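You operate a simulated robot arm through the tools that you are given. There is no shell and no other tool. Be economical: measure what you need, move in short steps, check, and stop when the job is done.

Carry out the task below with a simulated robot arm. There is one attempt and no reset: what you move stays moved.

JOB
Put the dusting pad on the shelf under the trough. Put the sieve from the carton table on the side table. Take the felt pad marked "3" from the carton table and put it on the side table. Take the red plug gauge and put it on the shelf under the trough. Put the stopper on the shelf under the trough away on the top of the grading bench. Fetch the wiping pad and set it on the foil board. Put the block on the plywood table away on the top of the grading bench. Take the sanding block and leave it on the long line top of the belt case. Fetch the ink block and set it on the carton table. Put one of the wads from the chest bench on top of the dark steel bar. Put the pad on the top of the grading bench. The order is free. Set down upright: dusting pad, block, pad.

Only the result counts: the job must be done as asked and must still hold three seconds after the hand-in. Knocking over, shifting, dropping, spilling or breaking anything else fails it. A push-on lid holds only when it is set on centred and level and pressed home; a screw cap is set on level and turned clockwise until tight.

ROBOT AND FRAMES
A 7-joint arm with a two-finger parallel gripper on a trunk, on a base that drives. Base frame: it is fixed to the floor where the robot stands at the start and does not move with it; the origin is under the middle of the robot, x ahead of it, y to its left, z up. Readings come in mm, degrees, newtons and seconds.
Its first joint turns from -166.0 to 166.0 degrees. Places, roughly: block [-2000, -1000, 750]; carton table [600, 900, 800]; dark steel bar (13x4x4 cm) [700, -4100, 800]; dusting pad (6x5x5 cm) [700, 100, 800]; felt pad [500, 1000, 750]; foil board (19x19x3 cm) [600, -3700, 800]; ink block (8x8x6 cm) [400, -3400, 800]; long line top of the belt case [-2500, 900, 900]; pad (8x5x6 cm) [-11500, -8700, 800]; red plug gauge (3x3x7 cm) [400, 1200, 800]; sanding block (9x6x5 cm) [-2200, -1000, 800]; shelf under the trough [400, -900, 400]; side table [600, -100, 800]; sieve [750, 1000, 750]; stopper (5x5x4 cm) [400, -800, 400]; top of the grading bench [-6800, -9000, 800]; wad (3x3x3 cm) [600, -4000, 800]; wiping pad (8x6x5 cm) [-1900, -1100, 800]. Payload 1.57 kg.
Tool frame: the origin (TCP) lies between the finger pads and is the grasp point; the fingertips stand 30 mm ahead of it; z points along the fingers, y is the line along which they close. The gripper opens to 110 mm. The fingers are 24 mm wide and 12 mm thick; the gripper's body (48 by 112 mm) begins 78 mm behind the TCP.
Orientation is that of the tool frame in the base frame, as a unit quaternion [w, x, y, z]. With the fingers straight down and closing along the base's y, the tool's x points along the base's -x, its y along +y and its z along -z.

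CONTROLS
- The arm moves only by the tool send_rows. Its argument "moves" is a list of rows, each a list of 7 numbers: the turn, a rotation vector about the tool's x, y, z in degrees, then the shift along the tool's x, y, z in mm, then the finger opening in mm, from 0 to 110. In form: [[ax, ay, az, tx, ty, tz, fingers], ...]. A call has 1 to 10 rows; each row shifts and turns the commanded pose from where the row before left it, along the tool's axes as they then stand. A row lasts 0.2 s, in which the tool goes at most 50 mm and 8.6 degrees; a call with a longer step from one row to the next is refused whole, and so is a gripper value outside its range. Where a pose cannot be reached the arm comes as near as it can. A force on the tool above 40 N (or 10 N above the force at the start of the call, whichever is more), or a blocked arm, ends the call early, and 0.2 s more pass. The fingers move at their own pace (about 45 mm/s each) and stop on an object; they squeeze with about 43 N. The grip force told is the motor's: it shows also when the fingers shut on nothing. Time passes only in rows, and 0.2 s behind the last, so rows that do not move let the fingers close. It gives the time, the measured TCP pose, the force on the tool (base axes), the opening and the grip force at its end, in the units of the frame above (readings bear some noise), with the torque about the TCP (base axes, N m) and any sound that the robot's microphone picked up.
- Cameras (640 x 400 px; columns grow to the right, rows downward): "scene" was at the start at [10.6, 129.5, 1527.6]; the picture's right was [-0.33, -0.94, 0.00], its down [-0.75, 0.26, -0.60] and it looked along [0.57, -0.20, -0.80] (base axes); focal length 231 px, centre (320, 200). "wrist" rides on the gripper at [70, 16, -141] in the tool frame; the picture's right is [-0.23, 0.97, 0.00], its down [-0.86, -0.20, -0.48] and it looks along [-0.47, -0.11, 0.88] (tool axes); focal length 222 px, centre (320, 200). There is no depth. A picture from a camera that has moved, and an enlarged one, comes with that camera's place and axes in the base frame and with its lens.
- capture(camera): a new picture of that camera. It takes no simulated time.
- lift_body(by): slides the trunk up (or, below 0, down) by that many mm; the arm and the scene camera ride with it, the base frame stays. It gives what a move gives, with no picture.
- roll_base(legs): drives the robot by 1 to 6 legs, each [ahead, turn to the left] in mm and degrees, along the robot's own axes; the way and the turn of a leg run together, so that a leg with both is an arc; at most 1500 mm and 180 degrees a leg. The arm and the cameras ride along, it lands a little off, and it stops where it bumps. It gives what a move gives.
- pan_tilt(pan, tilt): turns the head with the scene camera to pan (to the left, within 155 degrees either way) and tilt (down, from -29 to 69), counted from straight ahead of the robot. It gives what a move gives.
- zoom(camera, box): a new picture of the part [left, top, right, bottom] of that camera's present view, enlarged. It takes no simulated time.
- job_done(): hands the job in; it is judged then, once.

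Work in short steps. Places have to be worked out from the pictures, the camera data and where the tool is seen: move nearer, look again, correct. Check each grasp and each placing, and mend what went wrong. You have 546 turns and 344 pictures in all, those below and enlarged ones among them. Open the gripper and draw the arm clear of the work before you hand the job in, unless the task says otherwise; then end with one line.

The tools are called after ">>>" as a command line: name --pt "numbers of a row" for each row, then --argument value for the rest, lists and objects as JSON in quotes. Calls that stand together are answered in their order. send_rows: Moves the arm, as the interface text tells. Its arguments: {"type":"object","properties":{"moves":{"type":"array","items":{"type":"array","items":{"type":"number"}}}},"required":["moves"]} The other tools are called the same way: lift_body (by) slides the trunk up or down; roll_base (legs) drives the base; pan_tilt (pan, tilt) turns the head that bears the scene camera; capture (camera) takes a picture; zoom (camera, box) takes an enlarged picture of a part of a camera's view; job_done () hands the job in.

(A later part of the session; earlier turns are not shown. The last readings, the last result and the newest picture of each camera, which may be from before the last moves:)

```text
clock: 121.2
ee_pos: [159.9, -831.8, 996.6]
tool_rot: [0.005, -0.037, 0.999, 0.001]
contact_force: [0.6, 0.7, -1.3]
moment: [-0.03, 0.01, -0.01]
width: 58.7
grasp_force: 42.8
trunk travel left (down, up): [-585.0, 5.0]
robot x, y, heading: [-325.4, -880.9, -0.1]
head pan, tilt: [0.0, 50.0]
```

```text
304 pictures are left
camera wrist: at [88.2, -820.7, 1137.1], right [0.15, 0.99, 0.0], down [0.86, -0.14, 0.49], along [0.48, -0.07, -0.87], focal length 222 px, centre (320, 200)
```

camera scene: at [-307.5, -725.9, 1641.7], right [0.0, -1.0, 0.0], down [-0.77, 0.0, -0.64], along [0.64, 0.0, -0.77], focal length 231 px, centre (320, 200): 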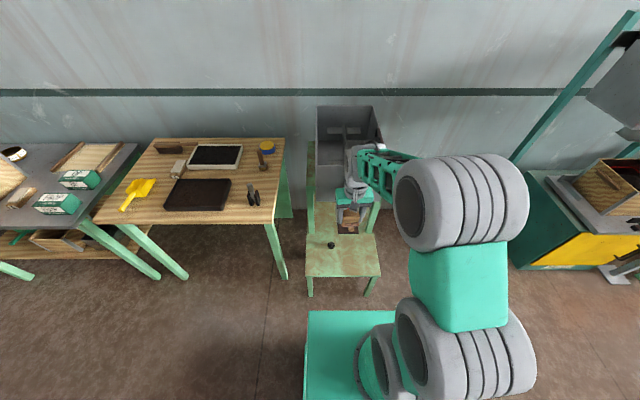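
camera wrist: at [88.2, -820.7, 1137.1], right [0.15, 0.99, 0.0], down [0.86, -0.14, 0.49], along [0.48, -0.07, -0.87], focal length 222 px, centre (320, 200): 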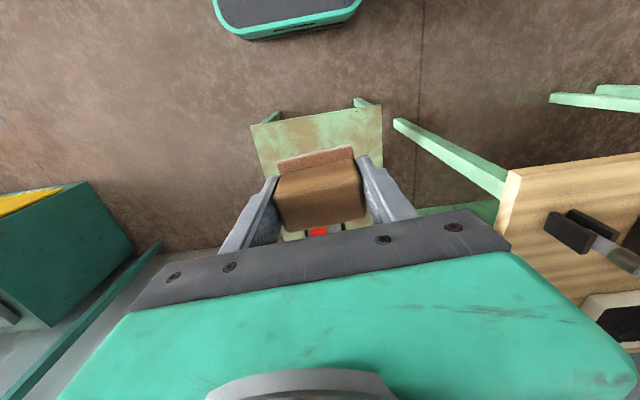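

Shelf front edge x≈180, y from about −650 to −1054; stopper near [361,−785]. Move the hand aside to see the crank and trough front.

>>> send_rows --pt "0 0 0 10 -45 0 30" --pt "0 0 0 10 -45 0 30" --pt "0 0 0 10 -45 0 30" --pt "0 0 0 10 -45 0 30" --pt "0 0 0 10 -45 0 30" --pt "0 0 0 10 -45 0 30" --pt "0 0 0 10 -45 0 30" --pt "0 0 0 10 -45 0 30"

>>> zoom --camera "scene" --box '[260, 90, 460, 310]'

>>> capture --camera "wrist"

```text
clock: 123.0
ee_pos: [106.3, -1198.6, 994.3]
tool_rot: [0.004, -0.037, 0.999, 0.0]
contact_force: [0.5, -0.3, -0.3]
moment: [0.02, 0.02, 0.01]
width: 59.0
grasp_force: 43.0
trunk travel left (down, up): [-585.0, 5.0]
robot x, y, heading: [-325.3, -881.1, -0.4]
head pan, tilt: [0.0, 50.0]
```

```text
1.82 times, centred on (360, 200) of scene
camera zoom: at [-307.4, -727.0, 1641.8], right [0.0, -1.0, 0.0], down [-0.77, 0.0, -0.64], along [0.64, 0.0, -0.77], focal length 420 px, centre (247, 200)
```

zoom: 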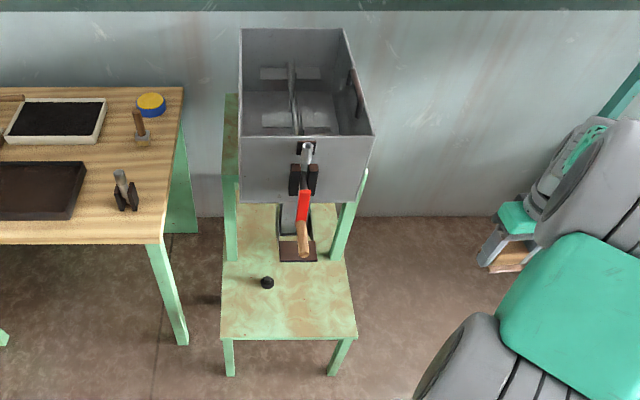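

```text
302 pictures are left
camera wrist: at [35.7, -1187.3, 1135.3], right [0.15, 0.99, 0.0], down [0.86, -0.14, 0.49], along [0.48, -0.07, -0.87], focal length 222 px, centre (320, 200)
```

wrist: 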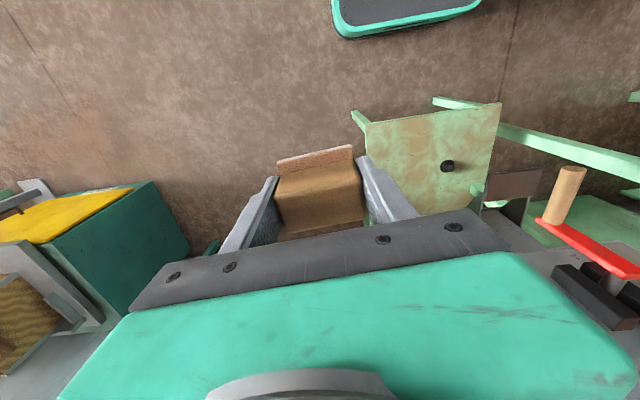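

The crank grip reaches out to about [202,−855,840], so I'll place the pad to its right at ~[260,−985]. Reposition the base to y≈−1050 so the arm stays clear of the crank.

>>> roll_base --legs '[[0, -90], [170, 0], [0, 90], [80, 0]]'

>>> capture --camera "scene"

```text
clock: 132.8
ee_pos: [200.1, -1345.0, 993.1]
tool_rot: [0.004, -0.057, 0.998, 0.0]
contact_force: [0.0, 0.0, -0.3]
moment: [0.0, 0.05, -0.02]
width: 58.7
grasp_force: 42.7
trunk travel left (down, up): [-585.0, 5.0]
robot x, y, heading: [-243.9, -1045.6, 2.1]
head pan, tilt: [0.0, 50.0]
```

```text
301 pictures are left
camera scene: at [-231.0, -891.6, 1641.7], right [0.04, -1.0, 0.0], down [-0.77, -0.03, -0.64], along [0.64, 0.02, -0.77], focal length 231 px, centre (320, 200)
```

scene: 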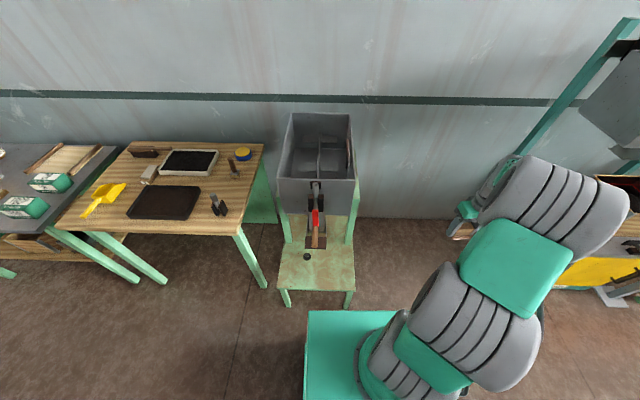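

Lower the trunk with the hand beside the shelf, then move in over the spot.

>>> lift_body --by -400

>>> send_rows --pt "0 0 6.5 0 0 0 30" --pt "0 0 0 -8 45 0 30" --pt "0 0 0 -8 45 0 30" --pt "0 0 0 -8 45 0 30" --pt "0 0 0 -8 45 0 30" --pt "0 0 0 -8 45 0 30" --pt "0 0 0 -8 45 0 30" --pt "0 0 0 -8 45 0 30" --pt "0 0 0 -8 45 0 30"

>>> capture --camera "wrist"

>>> capture --camera "scene"

```text
clock: 136.7
ee_pos: [199.4, -1345.6, 594.7]
tool_rot: [0.004, -0.057, 0.998, 0.0]
contact_force: [-0.7, 0.0, -0.9]
moment: [0.01, 0.01, -0.03]
width: 59.0
grasp_force: 42.9
trunk travel left (down, up): [-185.0, 405.0]
robot x, y, heading: [-243.4, -1045.4, 2.1]
head pan, tilt: [0.0, 50.0]
```

```text
clock: 138.7
ee_pos: [263.8, -986.0, 596.9]
tool_rot: [0.004, 0.001, 1.0, 0.0]
contact_force: [0.6, -0.5, -0.5]
moment: [0.01, 0.01, 0.0]
width: 59.1
grasp_force: 43.3
trunk travel left (down, up): [-185.0, 405.0]
robot x, y, heading: [-242.9, -1048.5, 2.3]
head pan, tilt: [0.0, 50.0]
```

```text
300 pictures are left
camera wrist: at [194.0, -969.6, 737.3], right [0.23, 0.97, 0.0], down [0.85, -0.2, 0.49], along [0.47, -0.11, -0.87], focal length 222 px, centre (320, 200)
```

wrist: 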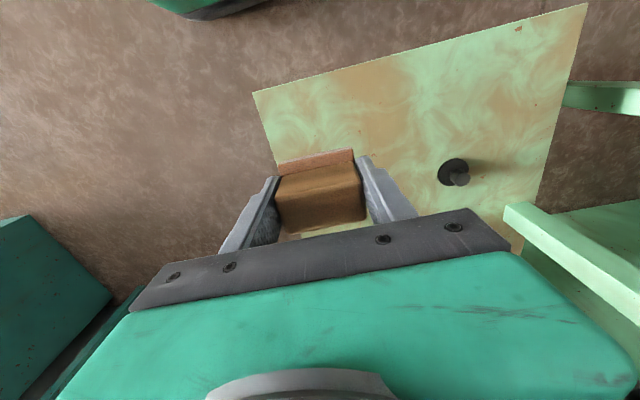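

```text
299 pictures are left
camera scene: at [-232.4, -891.8, 1241.7], right [0.04, -1.0, 0.0], down [-0.77, -0.03, -0.64], along [0.64, 0.02, -0.77], focal length 231 px, centre (320, 200)
```

scene: 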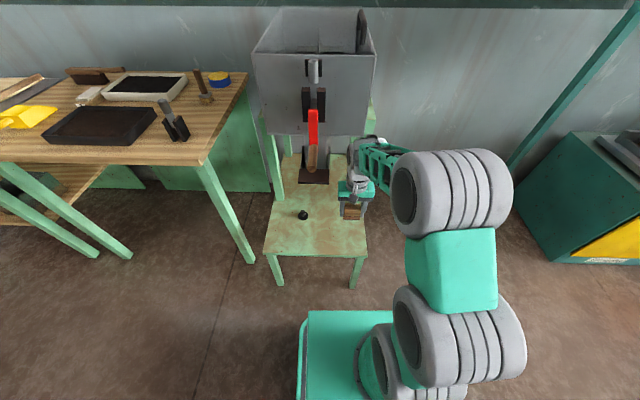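

Over the shelf with margin. Lower to contact.

>>> send_rows --pt "0 0 0 0 0 45 30" --pt "0 0 0 0 0 45 30" --pt "0 0 0 0 0 40 30" --pt "0 0 0 0 0 15 30" --pt "0 0 0 0 0 8 30" --pt "0 0 0 0 0 6 30" --pt "0 0 0 0 0 5 30" --pt "0 0 0 0 0 5 30" --pt "0 0 0 0 0 5 30" --pt "0 0 0 0 0 5 30"

```text
clock: 140.5
ee_pos: [267.2, -985.4, 431.6]
tool_rot: [0.007, 0.0, 1.0, 0.001]
contact_force: [-4.0, -1.0, 20.4]
moment: [-0.11, 0.49, -0.04]
width: 58.6
grasp_force: 42.8
trunk travel left (down, up): [-185.0, 405.0]
robot x, y, heading: [-248.4, -1046.3, 2.2]
head pan, tilt: [0.0, 50.0]
stopped in row 9: the force on the tool passed its limit (the readings are from after the stop); the commanded pose is now the measured one
```

Contact at TCP 431.6 (shelf ≈399). Release and rise.

>>> send_rows --pt "0 0 0 0 0 1 90" --pt "0 0 0 0 0 0 90" --pt "0 0 0 0 0 0 90" --pt "0 0 0 0 0 -15 90" --pt "0 0 0 0 0 -40 90" --pt "0 0 0 0 0 -50 90" --pt "0 0 0 0 0 -50 90"

>>> capture --camera "wrist"

```text
clock: 142.1
ee_pos: [263.4, -986.4, 583.8]
tool_rot: [0.003, 0.0, 1.0, 0.0]
contact_force: [1.0, 0.5, 0.0]
moment: [0.0, 0.02, 0.0]
width: 90.0
grasp_force: 0.0
trunk travel left (down, up): [-185.0, 405.0]
robot x, y, heading: [-243.6, -1044.9, 2.3]
head pan, tilt: [0.0, 50.0]
```

```text
298 pictures are left
camera wrist: at [193.3, -969.1, 724.0], right [0.23, 0.97, 0.0], down [0.85, -0.2, 0.48], along [0.47, -0.11, -0.87], focal length 222 px, centre (320, 200)
```

wrist: 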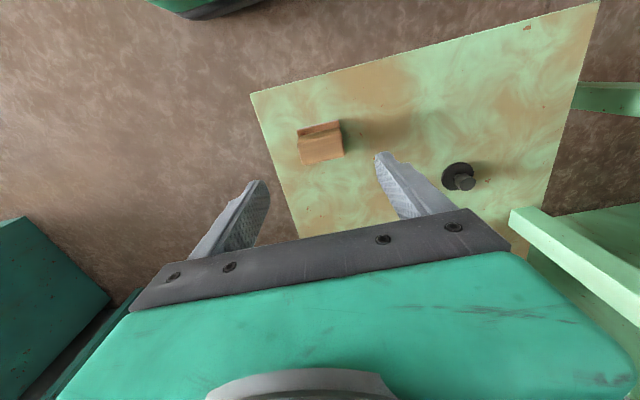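

Dusting pad stands upright on the shelf. Raise the trunk and drive to the left end of the carton table for the sieve.

>>> lift_body --by 400

>>> roll_base --legs '[[-120, 0], [0, 88], [1465, 0], [1465, 0], [0, 90], [-970, 0]]'

```text
clock: 145.9
ee_pos: [264.1, -985.0, 984.0]
tool_rot: [0.004, -0.001, 1.0, 0.0]
contact_force: [0.6, -0.7, 0.5]
moment: [-0.01, -0.02, 0.03]
width: 90.0
grasp_force: 0.0
trunk travel left (down, up): [-585.0, 5.0]
robot x, y, heading: [-245.8, -1046.1, 2.1]
head pan, tilt: [0.0, 50.0]
```

```text
clock: 173.1
ee_pos: [70.8, 1835.3, 984.0]
tool_rot: [-0.001, 1.0, -0.015, -0.005]
contact_force: [0.5, -0.2, 0.2]
moment: [0.01, 0.03, 0.02]
width: 90.0
grasp_force: 0.0
trunk travel left (down, up): [-585.0, 5.0]
robot x, y, heading: [578.1, 1884.6, -179.4]
head pan, tilt: [0.0, 50.0]
```

Continue: back a bit more, turn to face −y and approach.

>>> roll_base --legs '[[-40, 0], [0, 89.4], [235, 0]]'

>>> capture --camera "wrist"

>>> capture --camera "scene"

```text
clock: 179.2
ee_pos: [666.9, 1137.2, 984.1]
tool_rot: [0.003, 0.717, 0.697, -0.003]
contact_force: [-0.1, 0.0, -0.4]
moment: [-0.02, 0.0, 0.01]
width: 90.1
grasp_force: 0.0
trunk travel left (down, up): [-585.0, 5.0]
robot x, y, heading: [623.6, 1647.0, -89.7]
head pan, tilt: [0.0, 50.0]
```

```text
297 pictures are left
camera wrist: at [686.3, 1207.5, 1124.0], right [0.97, -0.25, 0.0], down [-0.22, -0.84, 0.49], along [-0.12, -0.47, -0.87], focal length 222 px, centre (320, 200)
```

wrist: 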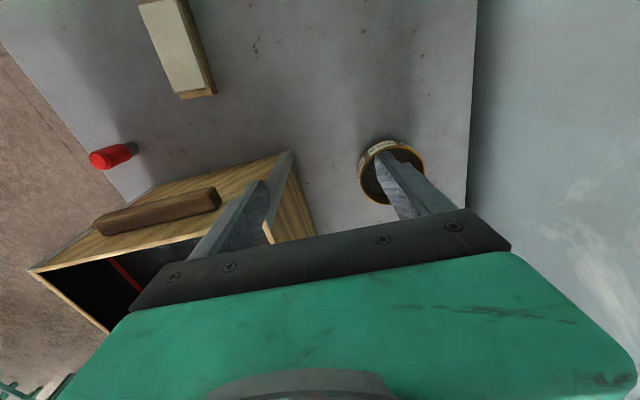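

```text
296 pictures are left
camera scene: at [777.1, 1629.4, 1641.6], right [-1.0, 0.0, 0.0], down [0.0, 0.77, -0.64], along [0.0, -0.64, -0.77], focal length 231 px, centre (320, 200)
```

scene: 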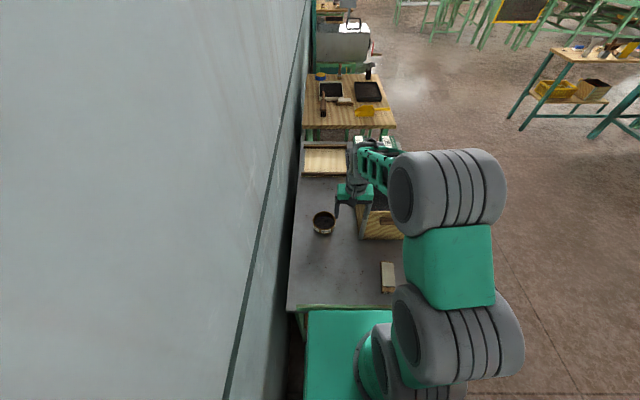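

Sieve centre ≈[762,1054], about 100 mm across. Zoom to see its height and inside mesh depth.

>>> zoom --camera "scene" --box '[295, 195, 355, 250]'

>>> zoom --camera "wrist" --box '[340, 120, 440, 220]'

```text
7.27 times, centred on (325, 222) of scene
camera zoom: at [777.1, 1629.4, 1641.6], right [-1.0, 0.0, 0.0], down [0.0, 0.77, -0.64], along [0.0, -0.64, -0.77], focal length 1680 px, centre (284, 36)
```

zoom: 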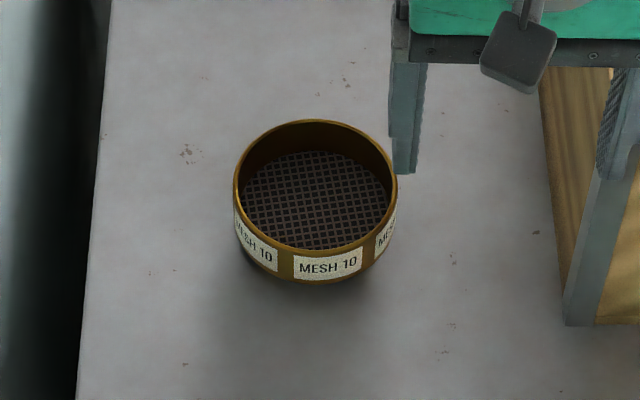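

```text
4.00 times, centred on (390, 170) of wrist
camera zoom: at [686.3, 1207.5, 1124.0], right [0.97, -0.25, 0.0], down [-0.22, -0.84, 0.49], along [-0.12, -0.47, -0.87], focal length 888 px, centre (40, 320)
```

zoom: 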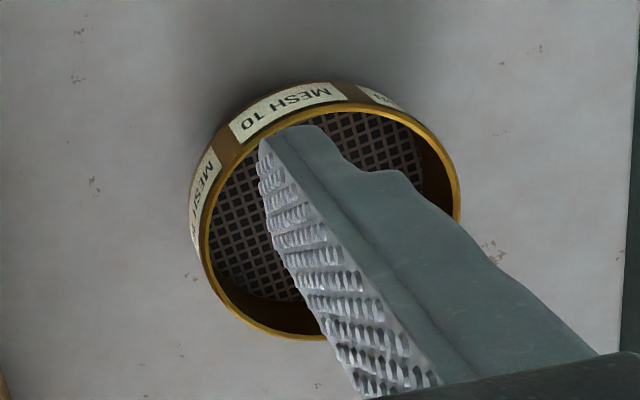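

Sieve rim ~30 mm tall, centre ≈[762,1041]. I'll grip its wall on the (+x,+y) side at [796,1075], with tool turned 45°.

>>> send_rows --pt "0 0 0 -19.5 43.6 0 40" --pt "0 0 0 -19.5 43.6 0 40" --pt "0 0 0 -19.5 43.6 0 40" --pt "0 0 -7.77 0 0 0 40" --pt "0 0 -7.77 0 0 0 40" --pt "0 0 -7.77 0 0 20 40" --pt "0 0 -7.77 0 0 30 40" --pt "0 0 -7.77 0 0 30 40" --pt "0 0 -7.77 0 0 20 40"

>>> capture --camera "wrist"

>>> zoom --camera "scene" --box '[285, 170, 385, 250]'

```text
clock: 181.2
ee_pos: [796.2, 1074.0, 885.0]
tool_rot: [0.002, 0.382, 0.924, -0.004]
contact_force: [0.5, -0.5, 0.2]
moment: [0.05, -0.01, 0.03]
width: 40.0
grasp_force: 0.1
trunk travel left (down, up): [-585.0, 5.0]
robot x, y, heading: [620.8, 1647.2, -89.9]
head pan, tilt: [0.0, 50.0]
```

```text
293 pictures are left
camera wrist: at [759.6, 1136.0, 1024.6], right [0.85, 0.53, -0.01], down [0.46, -0.74, 0.49], along [0.25, -0.41, -0.87], focal length 222 px, centre (320, 200)
```

wrist: 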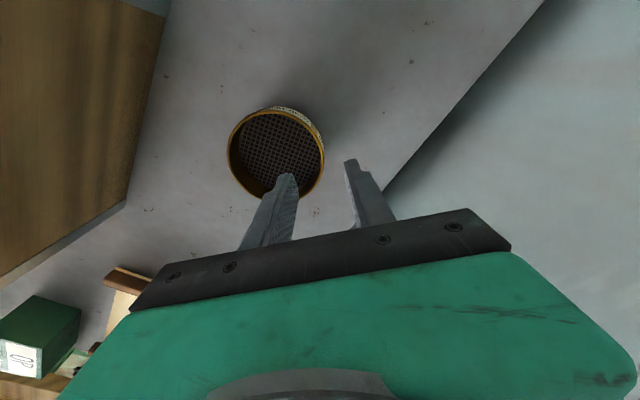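

```text
5.00 times, centred on (335, 210) of scene
camera zoom: at [777.2, 1629.9, 1641.7], right [-1.0, 0.0, 0.0], down [0.0, 0.77, -0.64], along [0.0, -0.64, -0.77], focal length 1155 px, centre (245, 150)
```

zoom: 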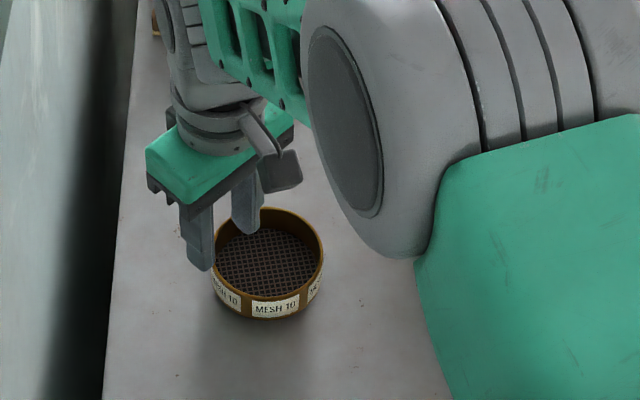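

Adjust 9 mm tangentially, 3 mm outward, and descend so the tips sit 15 mm below the rim.

>>> send_rows --pt "0 0 0 9 3 0 40" --pt "0 0 0 0 0 40 40" --pt "0 0 0 0 0 25 40" --pt "0 0 0 0 0 10 40"

>>> capture --camera "wrist"

>>> zoom --camera "scene" --box '[285, 170, 385, 250]'

```text
clock: 182.2
ee_pos: [791.8, 1081.6, 809.6]
tool_rot: [0.001, 0.383, 0.924, -0.005]
contact_force: [0.4, -0.2, 0.2]
moment: [0.02, 0.01, 0.01]
width: 40.0
grasp_force: 0.0
trunk travel left (down, up): [-585.0, 5.0]
robot x, y, heading: [622.5, 1645.6, -89.8]
head pan, tilt: [0.0, 50.0]
```

```text
291 pictures are left
camera wrist: at [754.5, 1143.8, 949.3], right [0.85, 0.53, 0.0], down [0.46, -0.74, 0.49], along [0.25, -0.41, -0.87], focal length 222 px, centre (320, 200)
```

wrist: 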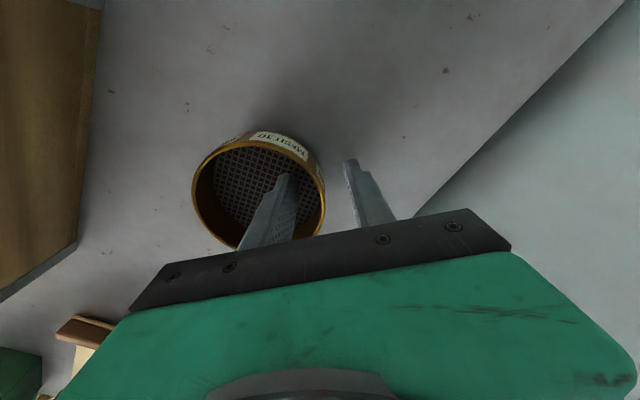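

```text
5.00 times, centred on (335, 210) of scene
camera zoom: at [777.0, 1630.2, 1641.7], right [-1.0, 0.0, 0.0], down [0.0, 0.77, -0.64], along [0.0, -0.64, -0.77], focal length 1155 px, centre (245, 150)
```

zoom: 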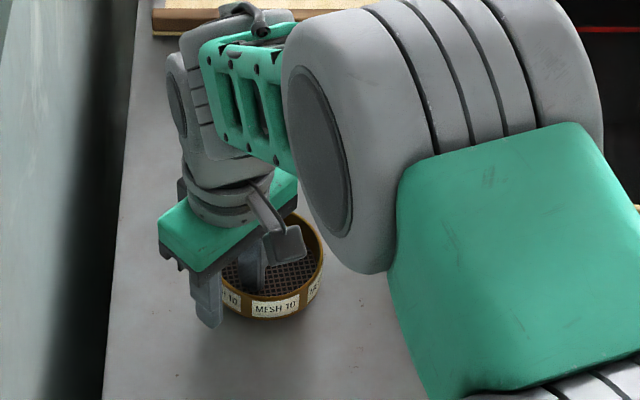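

One finger inside, one outside. Lower 5 mm and close, then lift.

>>> send_rows --pt "0 0 0 0 0 6 40" --pt "0 0 0 0 0 0 0" --pt "0 0 0 0 0 0 0" --pt "0 0 0 0 0 0 0" --pt "0 0 0 0 0 0 0"

>>> send_rows --pt "0 0 0 0 0 -10 0" --pt "0 0 0 0 0 -30 0" --pt "0 0 0 0 0 -45 0" --pt "0 0 0 0 0 -45 0" --pt "0 0 0 0 0 -45 0" --pt "0 0 0 0 0 -45 0"

>>> capture --camera "wrist"

>>> zoom --camera "scene" --box '[265, 130, 385, 230]'

```text
clock: 183.4
ee_pos: [793.5, 1081.6, 805.8]
tool_rot: [0.004, 0.382, 0.924, -0.007]
contact_force: [8.0, 0.6, 26.3]
moment: [0.11, 0.07, 0.03]
width: 6.0
grasp_force: 25.8
trunk travel left (down, up): [-585.0, 5.0]
robot x, y, heading: [622.5, 1642.6, -89.6]
head pan, tilt: [0.0, 50.0]
```

```text
clock: 184.8
ee_pos: [792.5, 1085.1, 1022.8]
tool_rot: [0.001, 0.383, 0.924, -0.004]
contact_force: [-0.3, -0.3, -0.6]
moment: [0.04, -0.06, 0.03]
width: 6.1
grasp_force: 25.9
trunk travel left (down, up): [-585.0, 5.0]
robot x, y, heading: [626.0, 1646.9, -90.0]
head pan, tilt: [0.0, 50.0]
```

```text
289 pictures are left
camera wrist: at [755.4, 1146.9, 1163.0], right [0.85, 0.53, 0.0], down [0.46, -0.74, 0.48], along [0.25, -0.41, -0.87], focal length 222 px, centre (320, 200)
```

wrist: 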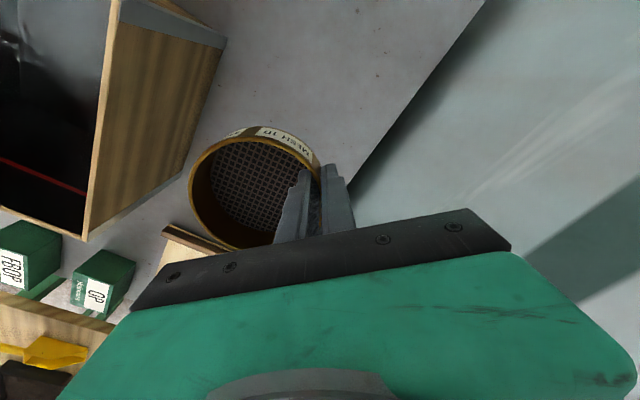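

```text
4.00 times, centred on (325, 180) of scene
camera zoom: at [777.0, 1630.4, 1641.6], right [-1.0, 0.0, 0.0], down [0.0, 0.77, -0.64], along [0.0, -0.64, -0.77], focal length 924 px, centre (300, 280)
```

zoom: 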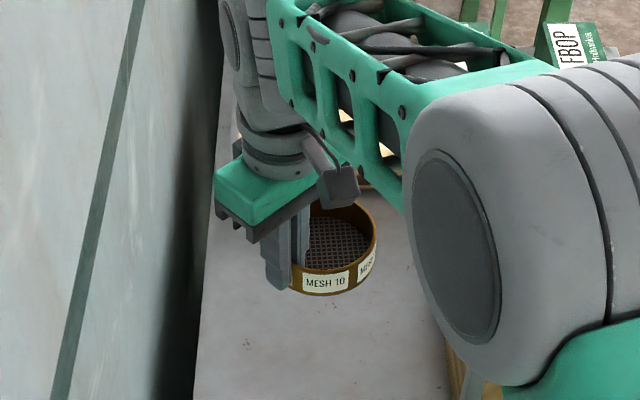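

The sieve is held level. Drive back to the side table.

>>> roll_base --legs '[[-240, 0], [0, -90], [780, 0], [0, 90], [1000, 0], [880, 0]]'

>>> roll_base --legs '[[0, 90], [170, 0]]'

>>> capture --camera "wrist"

>>> capture --camera "scene"

```text
clock: 206.9
ee_pos: [49.0, -544.3, 1023.9]
tool_rot: [0.002, 0.377, 0.926, -0.005]
contact_force: [0.1, -0.4, -0.8]
moment: [0.02, -0.06, 0.01]
width: 5.7
grasp_force: 25.7
trunk travel left (down, up): [-585.0, 5.0]
robot x, y, heading: [-129.8, 17.9, -89.2]
head pan, tilt: [0.0, 50.0]
```

```text
clock: 212.2
ee_pos: [604.1, 191.5, 1021.0]
tool_rot: [0.003, -0.385, 0.923, -0.001]
contact_force: [0.6, 0.1, -1.0]
moment: [0.01, 0.04, 0.01]
width: 4.9
grasp_force: 25.8
trunk travel left (down, up): [-585.0, 5.0]
robot x, y, heading: [41.5, 20.3, 0.5]
head pan, tilt: [0.0, 50.0]
```

```text
287 pictures are left
camera wrist: at [543.5, 153.2, 1162.3], right [-0.53, 0.85, 0.0], down [0.74, 0.47, 0.48], along [0.41, 0.26, -0.87], focal length 222 px, centre (320, 200)
```

wrist: 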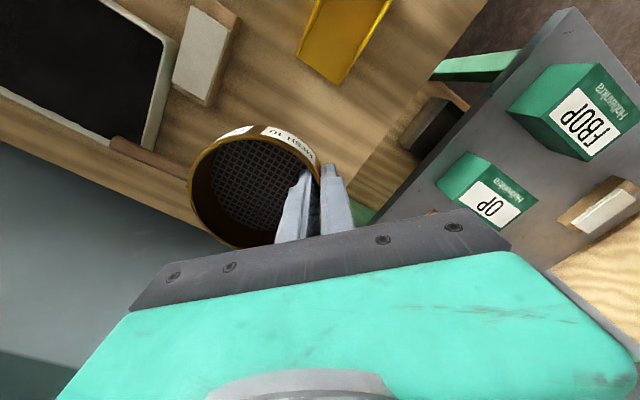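

```text
286 pictures are left
camera scene: at [59.2, 172.0, 1641.6], right [0.01, -1.0, 0.0], down [-0.77, -0.01, -0.64], along [0.64, 0.01, -0.77], focal length 231 px, centre (320, 200)
```

scene: 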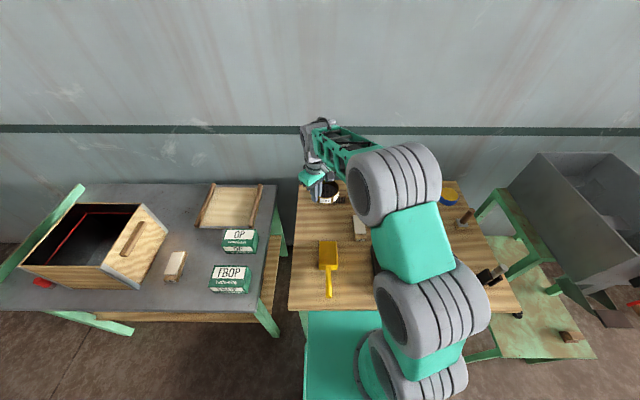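

Sieve centre is at ≈(639,157); shift to about (665,120) and lower onto the table.

>>> send_rows --pt "0 0 0 4 -22 0 0" --pt "0 0 0 4 -22 0 0" --pt "0 0 0 0 0 40 0" --pt "0 0 0 0 0 40 0" --pt "0 0 0 0 0 40 0"

>>> capture --camera "wrist"

>>> zoom --camera "scene" --box '[280, 160, 400, 260]'

```text
clock: 213.4
ee_pos: [630.2, 155.2, 901.5]
tool_rot: [0.005, -0.385, 0.923, -0.002]
contact_force: [-0.4, 0.2, -0.5]
moment: [0.03, 0.05, 0.01]
width: 5.0
grasp_force: 25.6
trunk travel left (down, up): [-585.0, 5.0]
robot x, y, heading: [42.9, 16.0, 0.6]
head pan, tilt: [0.0, 50.0]
```

```text
285 pictures are left
camera wrist: at [570.0, 116.9, 1042.3], right [-0.53, 0.85, 0.0], down [0.74, 0.47, 0.49], along [0.41, 0.26, -0.87], focal length 222 px, centre (320, 200)
```

wrist: 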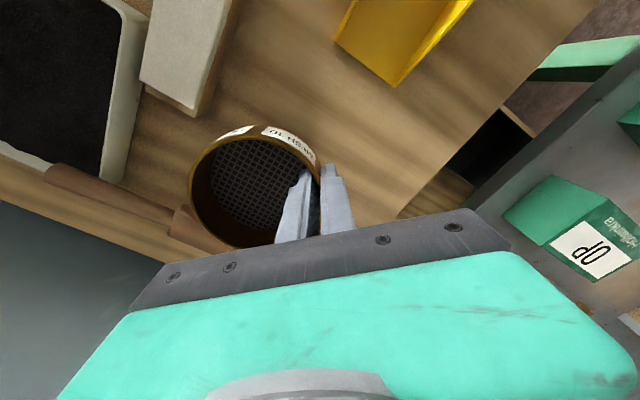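

```text
4.00 times, centred on (340, 210) of scene
camera zoom: at [58.6, 172.0, 1641.7], right [0.01, -1.0, 0.0], down [-0.77, -0.01, -0.64], along [0.64, 0.01, -0.77], focal length 924 px, centre (240, 160)
```

zoom: 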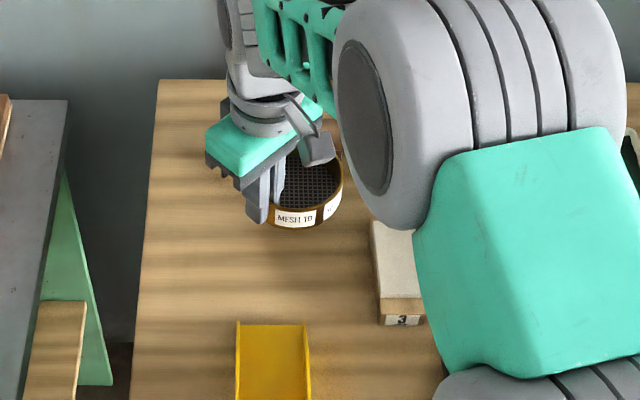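

Clear of brush, felt pad and scoop. Lower to contact.

>>> send_rows --pt "0 0 0 0 0 25 0" --pt "0 0 0 0 0 15 0" --pt "0 0 0 0 0 6 0" --pt "0 0 0 0 0 4 0" --pt "0 0 0 0 0 4 0" --pt "0 0 0 0 0 4 0" --pt "0 0 0 0 0 4 0" --pt "0 0 0 0 0 4 0"

```text
clock: 215.2
ee_pos: [635.1, 154.8, 846.9]
tool_rot: [0.01, -0.385, 0.923, -0.003]
contact_force: [-2.1, -0.4, 17.3]
moment: [-0.4, 0.22, -0.04]
width: 5.2
grasp_force: 25.7
trunk travel left (down, up): [-585.0, 5.0]
robot x, y, heading: [45.5, 15.4, 0.5]
head pan, tilt: [0.0, 50.0]
stopped in row 8: the force on the tool passed its limit (the readings are from after the stop); the commanded pose is now the measured one
```

Touching down. Open modestly and lift out.

>>> send_rows --pt "0 0 0 0 0 -1 36" --pt "0 0 0 0 0 0 36" --pt "0 0 0 0 0 0 36" --pt "0 0 0 0 0 -15 36" --pt "0 0 0 0 0 -40 36" --pt "0 0 0 0 0 -45 36" --pt "0 0 0 0 0 -45 36"

>>> capture --camera "wrist"

```text
clock: 216.8
ee_pos: [631.0, 155.6, 988.2]
tool_rot: [0.007, -0.386, 0.923, -0.003]
contact_force: [-0.7, -0.7, 0.2]
moment: [0.01, 0.04, 0.01]
width: 36.1
grasp_force: 0.1
trunk travel left (down, up): [-585.0, 5.0]
robot x, y, heading: [46.1, 16.5, 0.6]
head pan, tilt: [0.0, 50.0]
```

```text
283 pictures are left
camera wrist: at [569.7, 116.2, 1128.0], right [-0.53, 0.85, -0.01], down [0.74, 0.47, 0.49], along [0.42, 0.26, -0.87], focal length 222 px, centre (320, 200)
```

wrist: 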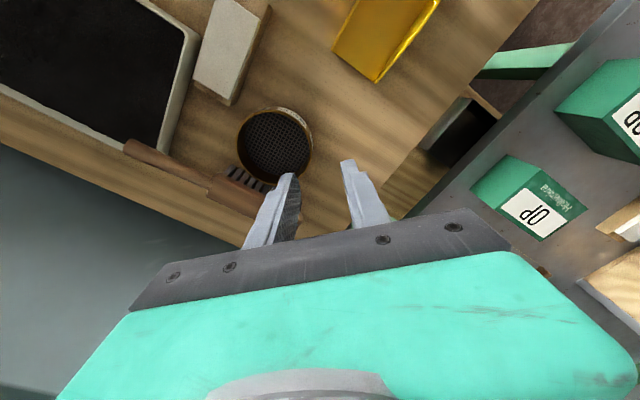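

Check the sieve doesn't rest on the brush bristles.

>>> zoom --camera "wrist" --box '[200, 90, 340, 210]'

>>> zoom --camera "scene" --box '[280, 160, 400, 260]'

```text
3.33 times, centred on (270, 150) of wrist
camera zoom: at [569.7, 116.2, 1128.0], right [-0.53, 0.85, -0.01], down [0.74, 0.47, 0.49], along [0.42, 0.26, -0.87], focal length 740 px, centre (487, 367)
```

zoom: 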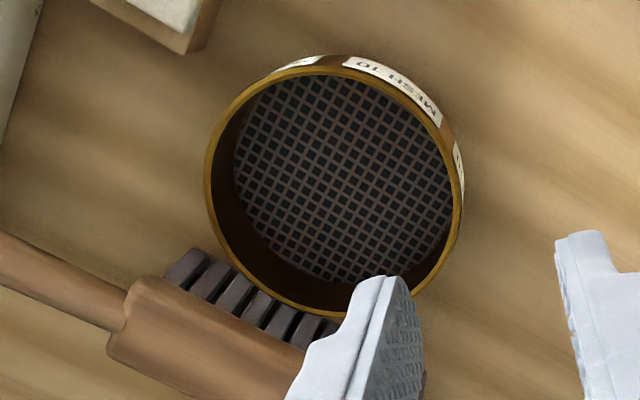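

```text
4.00 times, centred on (340, 210) of scene
camera zoom: at [57.6, 171.8, 1641.6], right [0.01, -1.0, 0.0], down [-0.77, -0.01, -0.64], along [0.64, 0.01, -0.77], focal length 924 px, centre (240, 160)
```

zoom: 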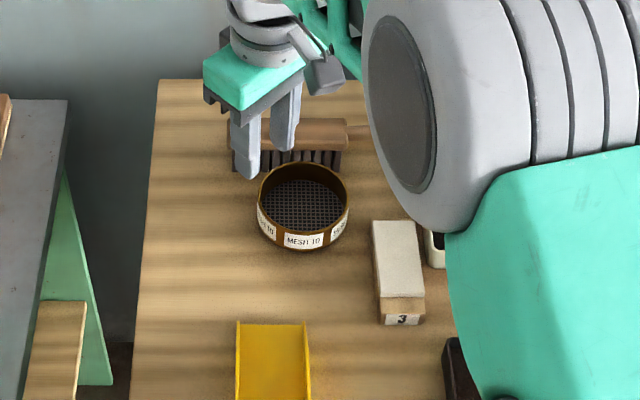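

Sieve sits flat, clear of the brush. Now to the red plug gauge from the front of the carton table.

>>> roll_base --legs '[[-200, 0], [0, 90], [1150, 0], [0, -90]]'

>>> capture --camera "wrist"

>>> capture --camera "scene"

```text
clock: 231.5
ee_pos: [408.5, 1302.2, 987.4]
tool_rot: [0.008, -0.388, 0.922, -0.002]
contact_force: [-0.1, -0.1, 0.4]
moment: [-0.01, -0.01, 0.01]
width: 35.9
grasp_force: 0.0
trunk travel left (down, up): [-585.0, 5.0]
robot x, y, heading: [-183.7, 1163.0, 0.9]
head pan, tilt: [0.0, 50.0]
```

```text
280 pictures are left
camera wrist: at [346.8, 1263.8, 1127.9], right [-0.54, 0.84, -0.01], down [0.73, 0.47, 0.49], along [0.42, 0.26, -0.87], focal length 222 px, centre (320, 200)
```

wrist: 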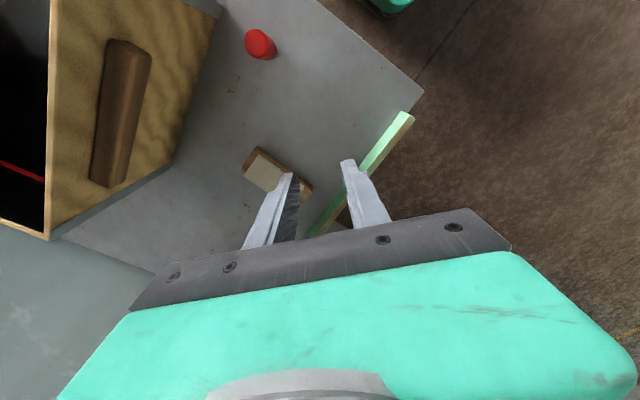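

```text
279 pictures are left
camera scene: at [-165.7, 1316.2, 1641.7], right [0.02, -1.0, 0.0], down [-0.77, -0.01, -0.64], along [0.64, 0.01, -0.77], focal length 231 px, centre (320, 200)
```

scene: 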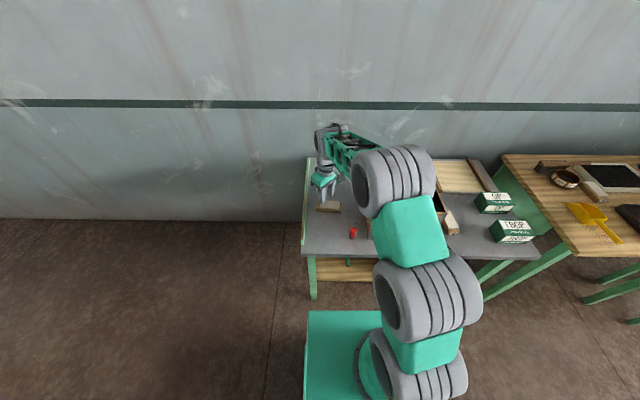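

Plug gauge at ≈[359,1191]. Rotate the tool back to yaw 0 and move over it.

>>> send_rows --pt "0 0 7.6 0 0 0 70" --pt "0 0 7.6 0 0 0 70" --pt "0 0 7.6 0 0 0 70" --pt "0 0 7.6 0 0 0 70" --pt "0 0 7.6 0 0 0 70" --pt "0 0 7.6 0 0 0 70" --pt "0 0 0 16 -37 20 70" --pt "0 0 0 16 -37 20 70" --pt "0 0 0 16 -37 20 70"

>>> capture --camera "wrist"

```text
clock: 233.5
ee_pos: [361.2, 1190.6, 927.1]
tool_rot: [0.008, -0.001, 1.0, 0.001]
contact_force: [0.5, 0.1, -0.3]
moment: [0.01, 0.01, 0.01]
width: 70.2
grasp_force: 0.2
trunk travel left (down, up): [-585.0, 5.0]
robot x, y, heading: [-182.4, 1159.1, 0.9]
head pan, tilt: [0.0, 50.0]
```

```text
278 pictures are left
camera wrist: at [289.8, 1207.3, 1067.5], right [0.23, 0.97, 0.01], down [0.85, -0.2, 0.49], along [0.48, -0.11, -0.87], focal length 222 px, centre (320, 200)
```

wrist: 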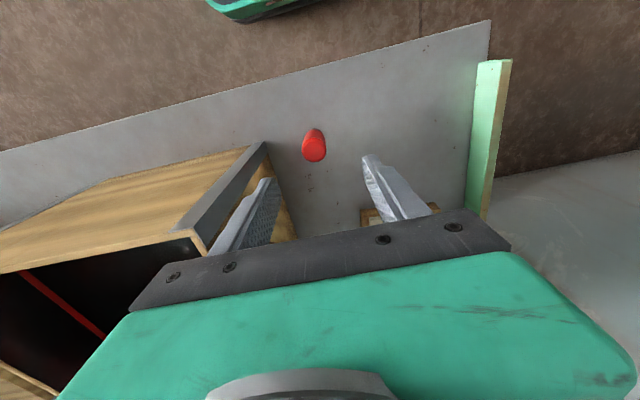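

Descend beside the chest corner (about 18 mm clearance) to z≈800, opening 55.

>>> send_rows --pt "0 0.9 0 5 0 0 55" --pt "0 0 0 0 0 30 55" --pt "0 0 0 0 0 40 55" --pt "0 0 0 0 0 35 55" --pt "0 0 0 0 0 20 55"

>>> capture --camera "wrist"

```text
clock: 234.7
ee_pos: [356.3, 1191.9, 800.9]
tool_rot: [0.0, -0.001, 1.0, 0.001]
contact_force: [0.3, 0.5, -0.9]
moment: [0.0, 0.0, 0.0]
width: 55.0
grasp_force: 0.1
trunk travel left (down, up): [-585.0, 5.0]
robot x, y, heading: [-180.0, 1164.6, 0.7]
head pan, tilt: [0.0, 50.0]
```

```text
277 pictures are left
camera wrist: at [287.6, 1207.5, 942.0], right [0.23, 0.97, 0.0], down [0.86, -0.2, 0.48], along [0.47, -0.11, -0.88], focal length 222 px, centre (320, 200)
```

wrist: 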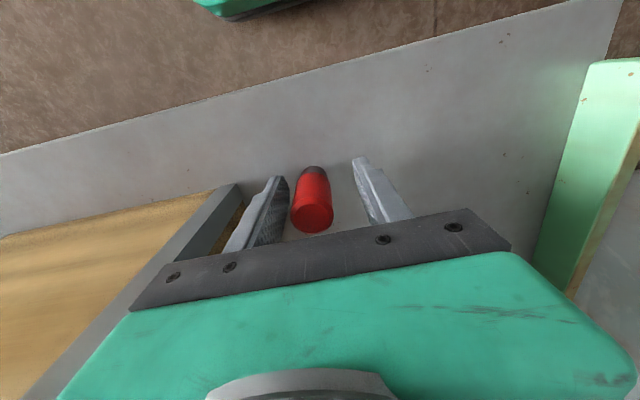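

Plug is between the fingers. Close and lift.

>>> send_rows --pt "0 0 0 0 0 0 10" --pt "0 0 0 0 0 0 10" --pt "0 0 0 0 0 0 10" --pt "0 0 0 0 0 0 10"

>>> send_rows --pt "0 0 0 0 2 -20 10" --pt "0 0 0 0 5 -40 10" --pt "0 0 0 0 5 -45 10" --pt "0 0 0 0 5 -45 10" --pt "0 0 0 0 5 -40 10"

>>> capture --camera "wrist"

```text
clock: 235.7
ee_pos: [356.2, 1192.0, 801.7]
tool_rot: [-0.001, -0.001, 1.0, 0.001]
contact_force: [0.4, 0.8, 0.4]
moment: [0.03, 0.0, 0.02]
width: 26.8
grasp_force: 35.0
trunk travel left (down, up): [-585.0, 5.0]
robot x, y, heading: [-181.2, 1166.6, 0.8]
head pan, tilt: [0.0, 50.0]
```

```text
clock: 236.9
ee_pos: [355.0, 1215.5, 991.6]
tool_rot: [-0.001, -0.001, 1.0, 0.0]
contact_force: [-0.5, -0.1, -0.7]
moment: [0.01, 0.0, -0.03]
width: 27.2
grasp_force: 37.9
trunk travel left (down, up): [-585.0, 5.0]
robot x, y, heading: [-181.0, 1161.1, 0.8]
head pan, tilt: [0.0, 50.0]
```

```text
276 pictures are left
camera wrist: at [287.0, 1230.5, 1133.3], right [0.23, 0.97, 0.0], down [0.86, -0.2, 0.48], along [0.47, -0.11, -0.88], focal length 222 px, centre (320, 200)
```

wrist: 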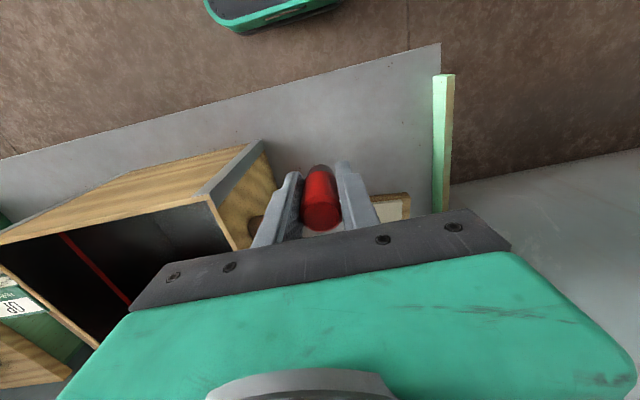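

Held. Drive to the trough shelf's left part (crank grip is at y≈−855).

>>> roll_base --legs '[[-90, 0], [0, -90.8], [1000, 0], [910, 0], [0, 90]]'

>>> capture --camera "scene"

>>> capture --camera "wrist"

```text
clock: 254.8
ee_pos: [243.7, -708.3, 994.0]
tool_rot: [0.0, 0.025, 1.0, 0.0]
contact_force: [0.6, -0.3, -0.3]
moment: [-0.02, 0.0, 0.0]
width: 26.8
grasp_force: 37.5
trunk travel left (down, up): [-585.0, 5.0]
robot x, y, heading: [-296.2, -734.3, -2.0]
head pan, tilt: [0.0, 50.0]
```

```text
275 pictures are left
camera scene: at [-272.9, -580.3, 1641.6], right [-0.04, -1.0, 0.0], down [-0.77, 0.03, -0.64], along [0.64, -0.02, -0.77], focal length 231 px, centre (320, 200)
```

scene: 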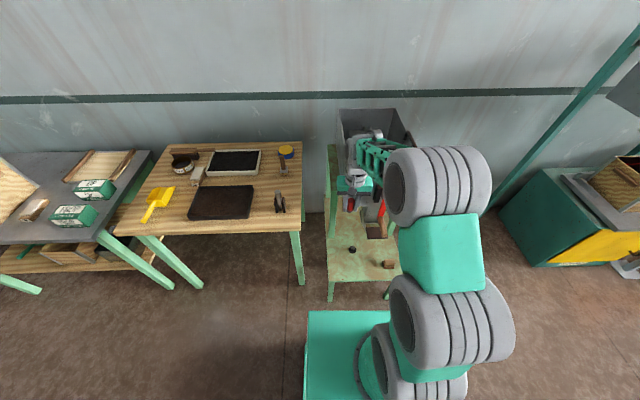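

```text
274 pictures are left
camera wrist: at [175.3, -689.3, 1132.9], right [0.28, 0.96, 0.0], down [0.84, -0.24, 0.48], along [0.46, -0.13, -0.88], focal length 222 px, centre (320, 200)
```

wrist: 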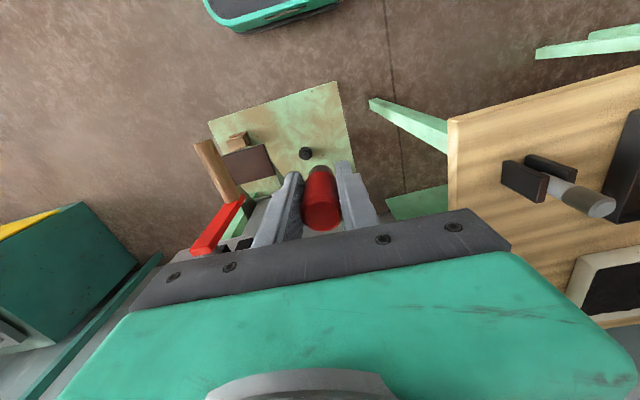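

Shift back slightly to x≈222 and lower the trunk by 400.

>>> send_rows --pt "0 0 -2.9 22 8 0 10"

>>> lift_body --by -400

>>> capture --camera "wrist"

>>> capture --camera "scene"

```text
clock: 255.2
ee_pos: [221.6, -701.4, 991.4]
tool_rot: [0.001, -0.001, 1.0, 0.001]
contact_force: [-0.1, 0.7, -0.7]
moment: [0.0, 0.04, 0.0]
width: 26.7
grasp_force: 37.1
trunk travel left (down, up): [-585.0, 5.0]
robot x, y, heading: [-298.3, -731.9, -2.0]
head pan, tilt: [0.0, 50.0]
```

```text
clock: 259.0
ee_pos: [223.3, -700.6, 592.2]
tool_rot: [-0.001, 0.0, 1.0, 0.001]
contact_force: [-0.5, -0.7, -0.6]
moment: [-0.01, -0.03, 0.0]
width: 26.6
grasp_force: 37.8
trunk travel left (down, up): [-185.0, 405.0]
robot x, y, heading: [-293.6, -732.0, -2.3]
head pan, tilt: [0.0, 50.0]
```

```text
273 pictures are left
camera wrist: at [153.2, -684.3, 732.6], right [0.23, 0.97, 0.0], down [0.86, -0.2, 0.48], along [0.47, -0.11, -0.88], focal length 222 px, centre (320, 200)
```

wrist: 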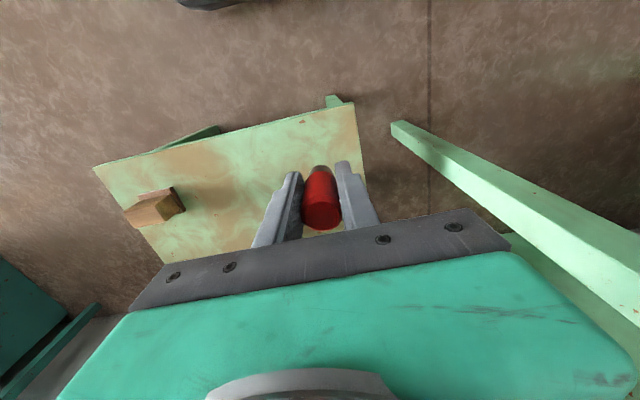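

```text
272 pictures are left
camera scene: at [-272.9, -580.5, 1241.7], right [-0.04, -1.0, 0.0], down [-0.77, 0.03, -0.64], along [0.64, -0.02, -0.77], focal length 231 px, centre (320, 200)
```

scene: 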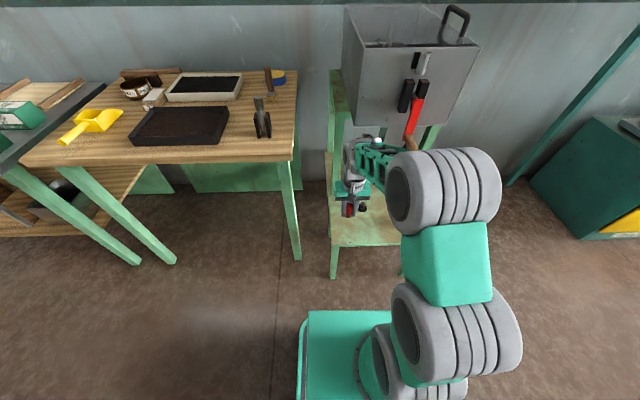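

Plug will land ~[235,−700], within the shelf. Lower to contact.

>>> send_rows --pt "0 0 0 -12 0 45 10" --pt "0 0 0 0 0 45 10" --pt "0 0 0 0 0 35 10" --pt "0 0 0 0 0 12 10" --pt "0 0 0 0 0 5 10" --pt "0 0 0 0 0 4 10" --pt "0 0 0 0 0 4 10" --pt "0 0 0 0 0 4 10" --pt "0 0 0 0 0 4 10"

```text
clock: 261.0
ee_pos: [236.9, -699.6, 435.4]
tool_rot: [0.004, 0.0, 1.0, 0.001]
contact_force: [4.7, 0.5, 32.6]
moment: [-0.01, -0.32, -0.05]
width: 26.8
grasp_force: 38.3
trunk travel left (down, up): [-185.0, 405.0]
robot x, y, heading: [-295.2, -733.4, -2.0]
head pan, tilt: [0.0, 50.0]
```

In contact. Release and rise.

>>> send_rows --pt "0 0 0 0 0 -3 10" --pt "0 0 0 0 0 0 55" --pt "0 0 0 0 0 0 55" --pt "0 0 0 0 0 0 55" --pt "0 0 0 0 0 -30 55" --pt "0 0 0 0 0 -45 55" --pt "0 0 0 0 0 -45 55" --pt "0 0 0 0 0 -30 55"

>>> capture --camera "wrist"

```text
clock: 262.8
ee_pos: [233.4, -701.0, 585.2]
tool_rot: [-0.001, 0.0, 1.0, 0.001]
contact_force: [0.1, -0.2, -0.2]
moment: [0.01, 0.02, 0.02]
width: 55.1
grasp_force: 0.0
trunk travel left (down, up): [-185.0, 405.0]
robot x, y, heading: [-297.4, -731.6, -2.0]
head pan, tilt: [0.0, 50.0]
```

```text
271 pictures are left
camera wrist: at [164.6, -685.1, 727.0], right [0.23, 0.97, 0.0], down [0.86, -0.2, 0.48], along [0.46, -0.11, -0.88], focal length 222 px, centre (320, 200)
```

wrist: 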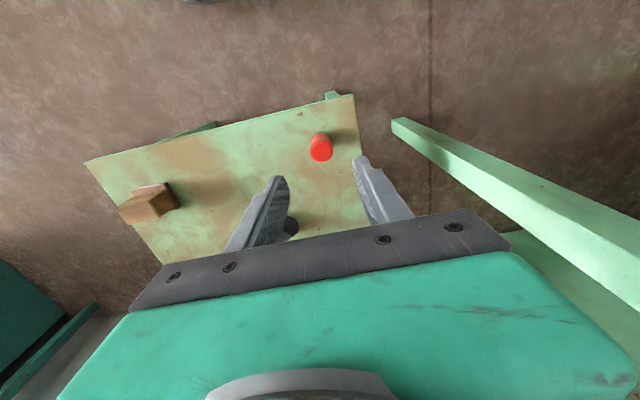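

Plug stands. For the stopper I reposition to y≈−560 so the arm approaches from the left of the crank: raise, drive, lower.

>>> lift_body --by 400

>>> roll_base --legs '[[0, 92], [170, 0], [0, -107], [60, 0]]'

>>> capture --camera "scene"

>>> capture --camera "wrist"

```text
clock: 266.6
ee_pos: [233.2, -699.6, 985.5]
tool_rot: [0.0, 0.001, 1.0, 0.001]
contact_force: [0.2, -0.8, -0.3]
moment: [0.02, 0.0, -0.01]
width: 55.1
grasp_force: 0.0
trunk travel left (down, up): [-585.0, 5.0]
robot x, y, heading: [-294.3, -737.6, -2.0]
head pan, tilt: [0.0, 50.0]
```

```text
clock: 277.0
ee_pos: [284.1, -674.8, 985.1]
tool_rot: [-0.001, 0.121, 0.993, 0.0]
contact_force: [0.7, -0.3, -0.2]
moment: [0.02, 0.02, 0.0]
width: 55.0
grasp_force: 0.0
trunk travel left (down, up): [-585.0, 5.0]
robot x, y, heading: [-236.9, -577.3, -16.1]
head pan, tilt: [0.0, 50.0]
```

```text
270 pictures are left
camera scene: at [-177.6, -436.1, 1641.6], right [-0.27, -0.96, 0.0], down [-0.74, 0.21, -0.64], along [0.62, -0.18, -0.77], focal length 231 px, centre (320, 200)
```

scene: 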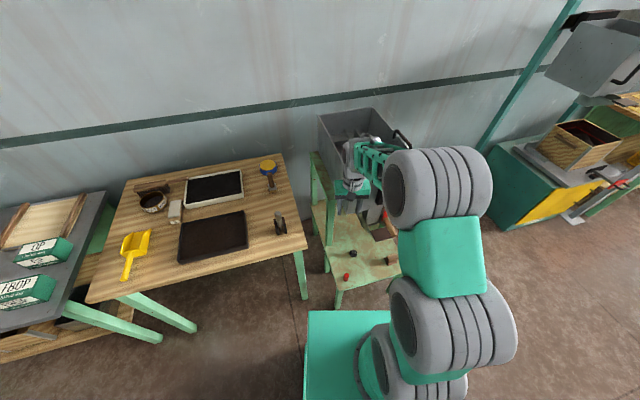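

```text
269 pictures are left
camera wrist: at [221.4, -642.8, 1126.5], right [0.45, 0.89, 0.0], down [0.78, -0.4, 0.48], along [0.43, -0.22, -0.88], focal length 222 px, centre (320, 200)
```

wrist: 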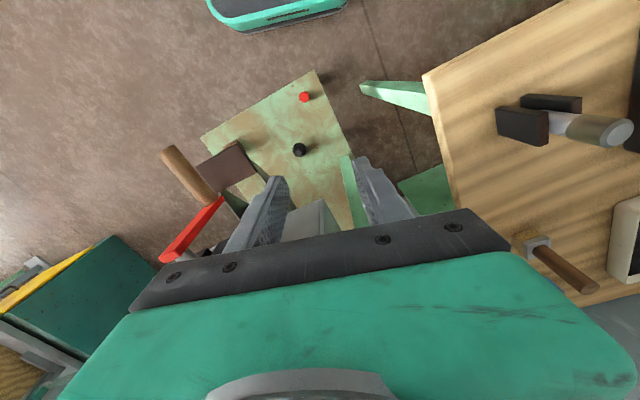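

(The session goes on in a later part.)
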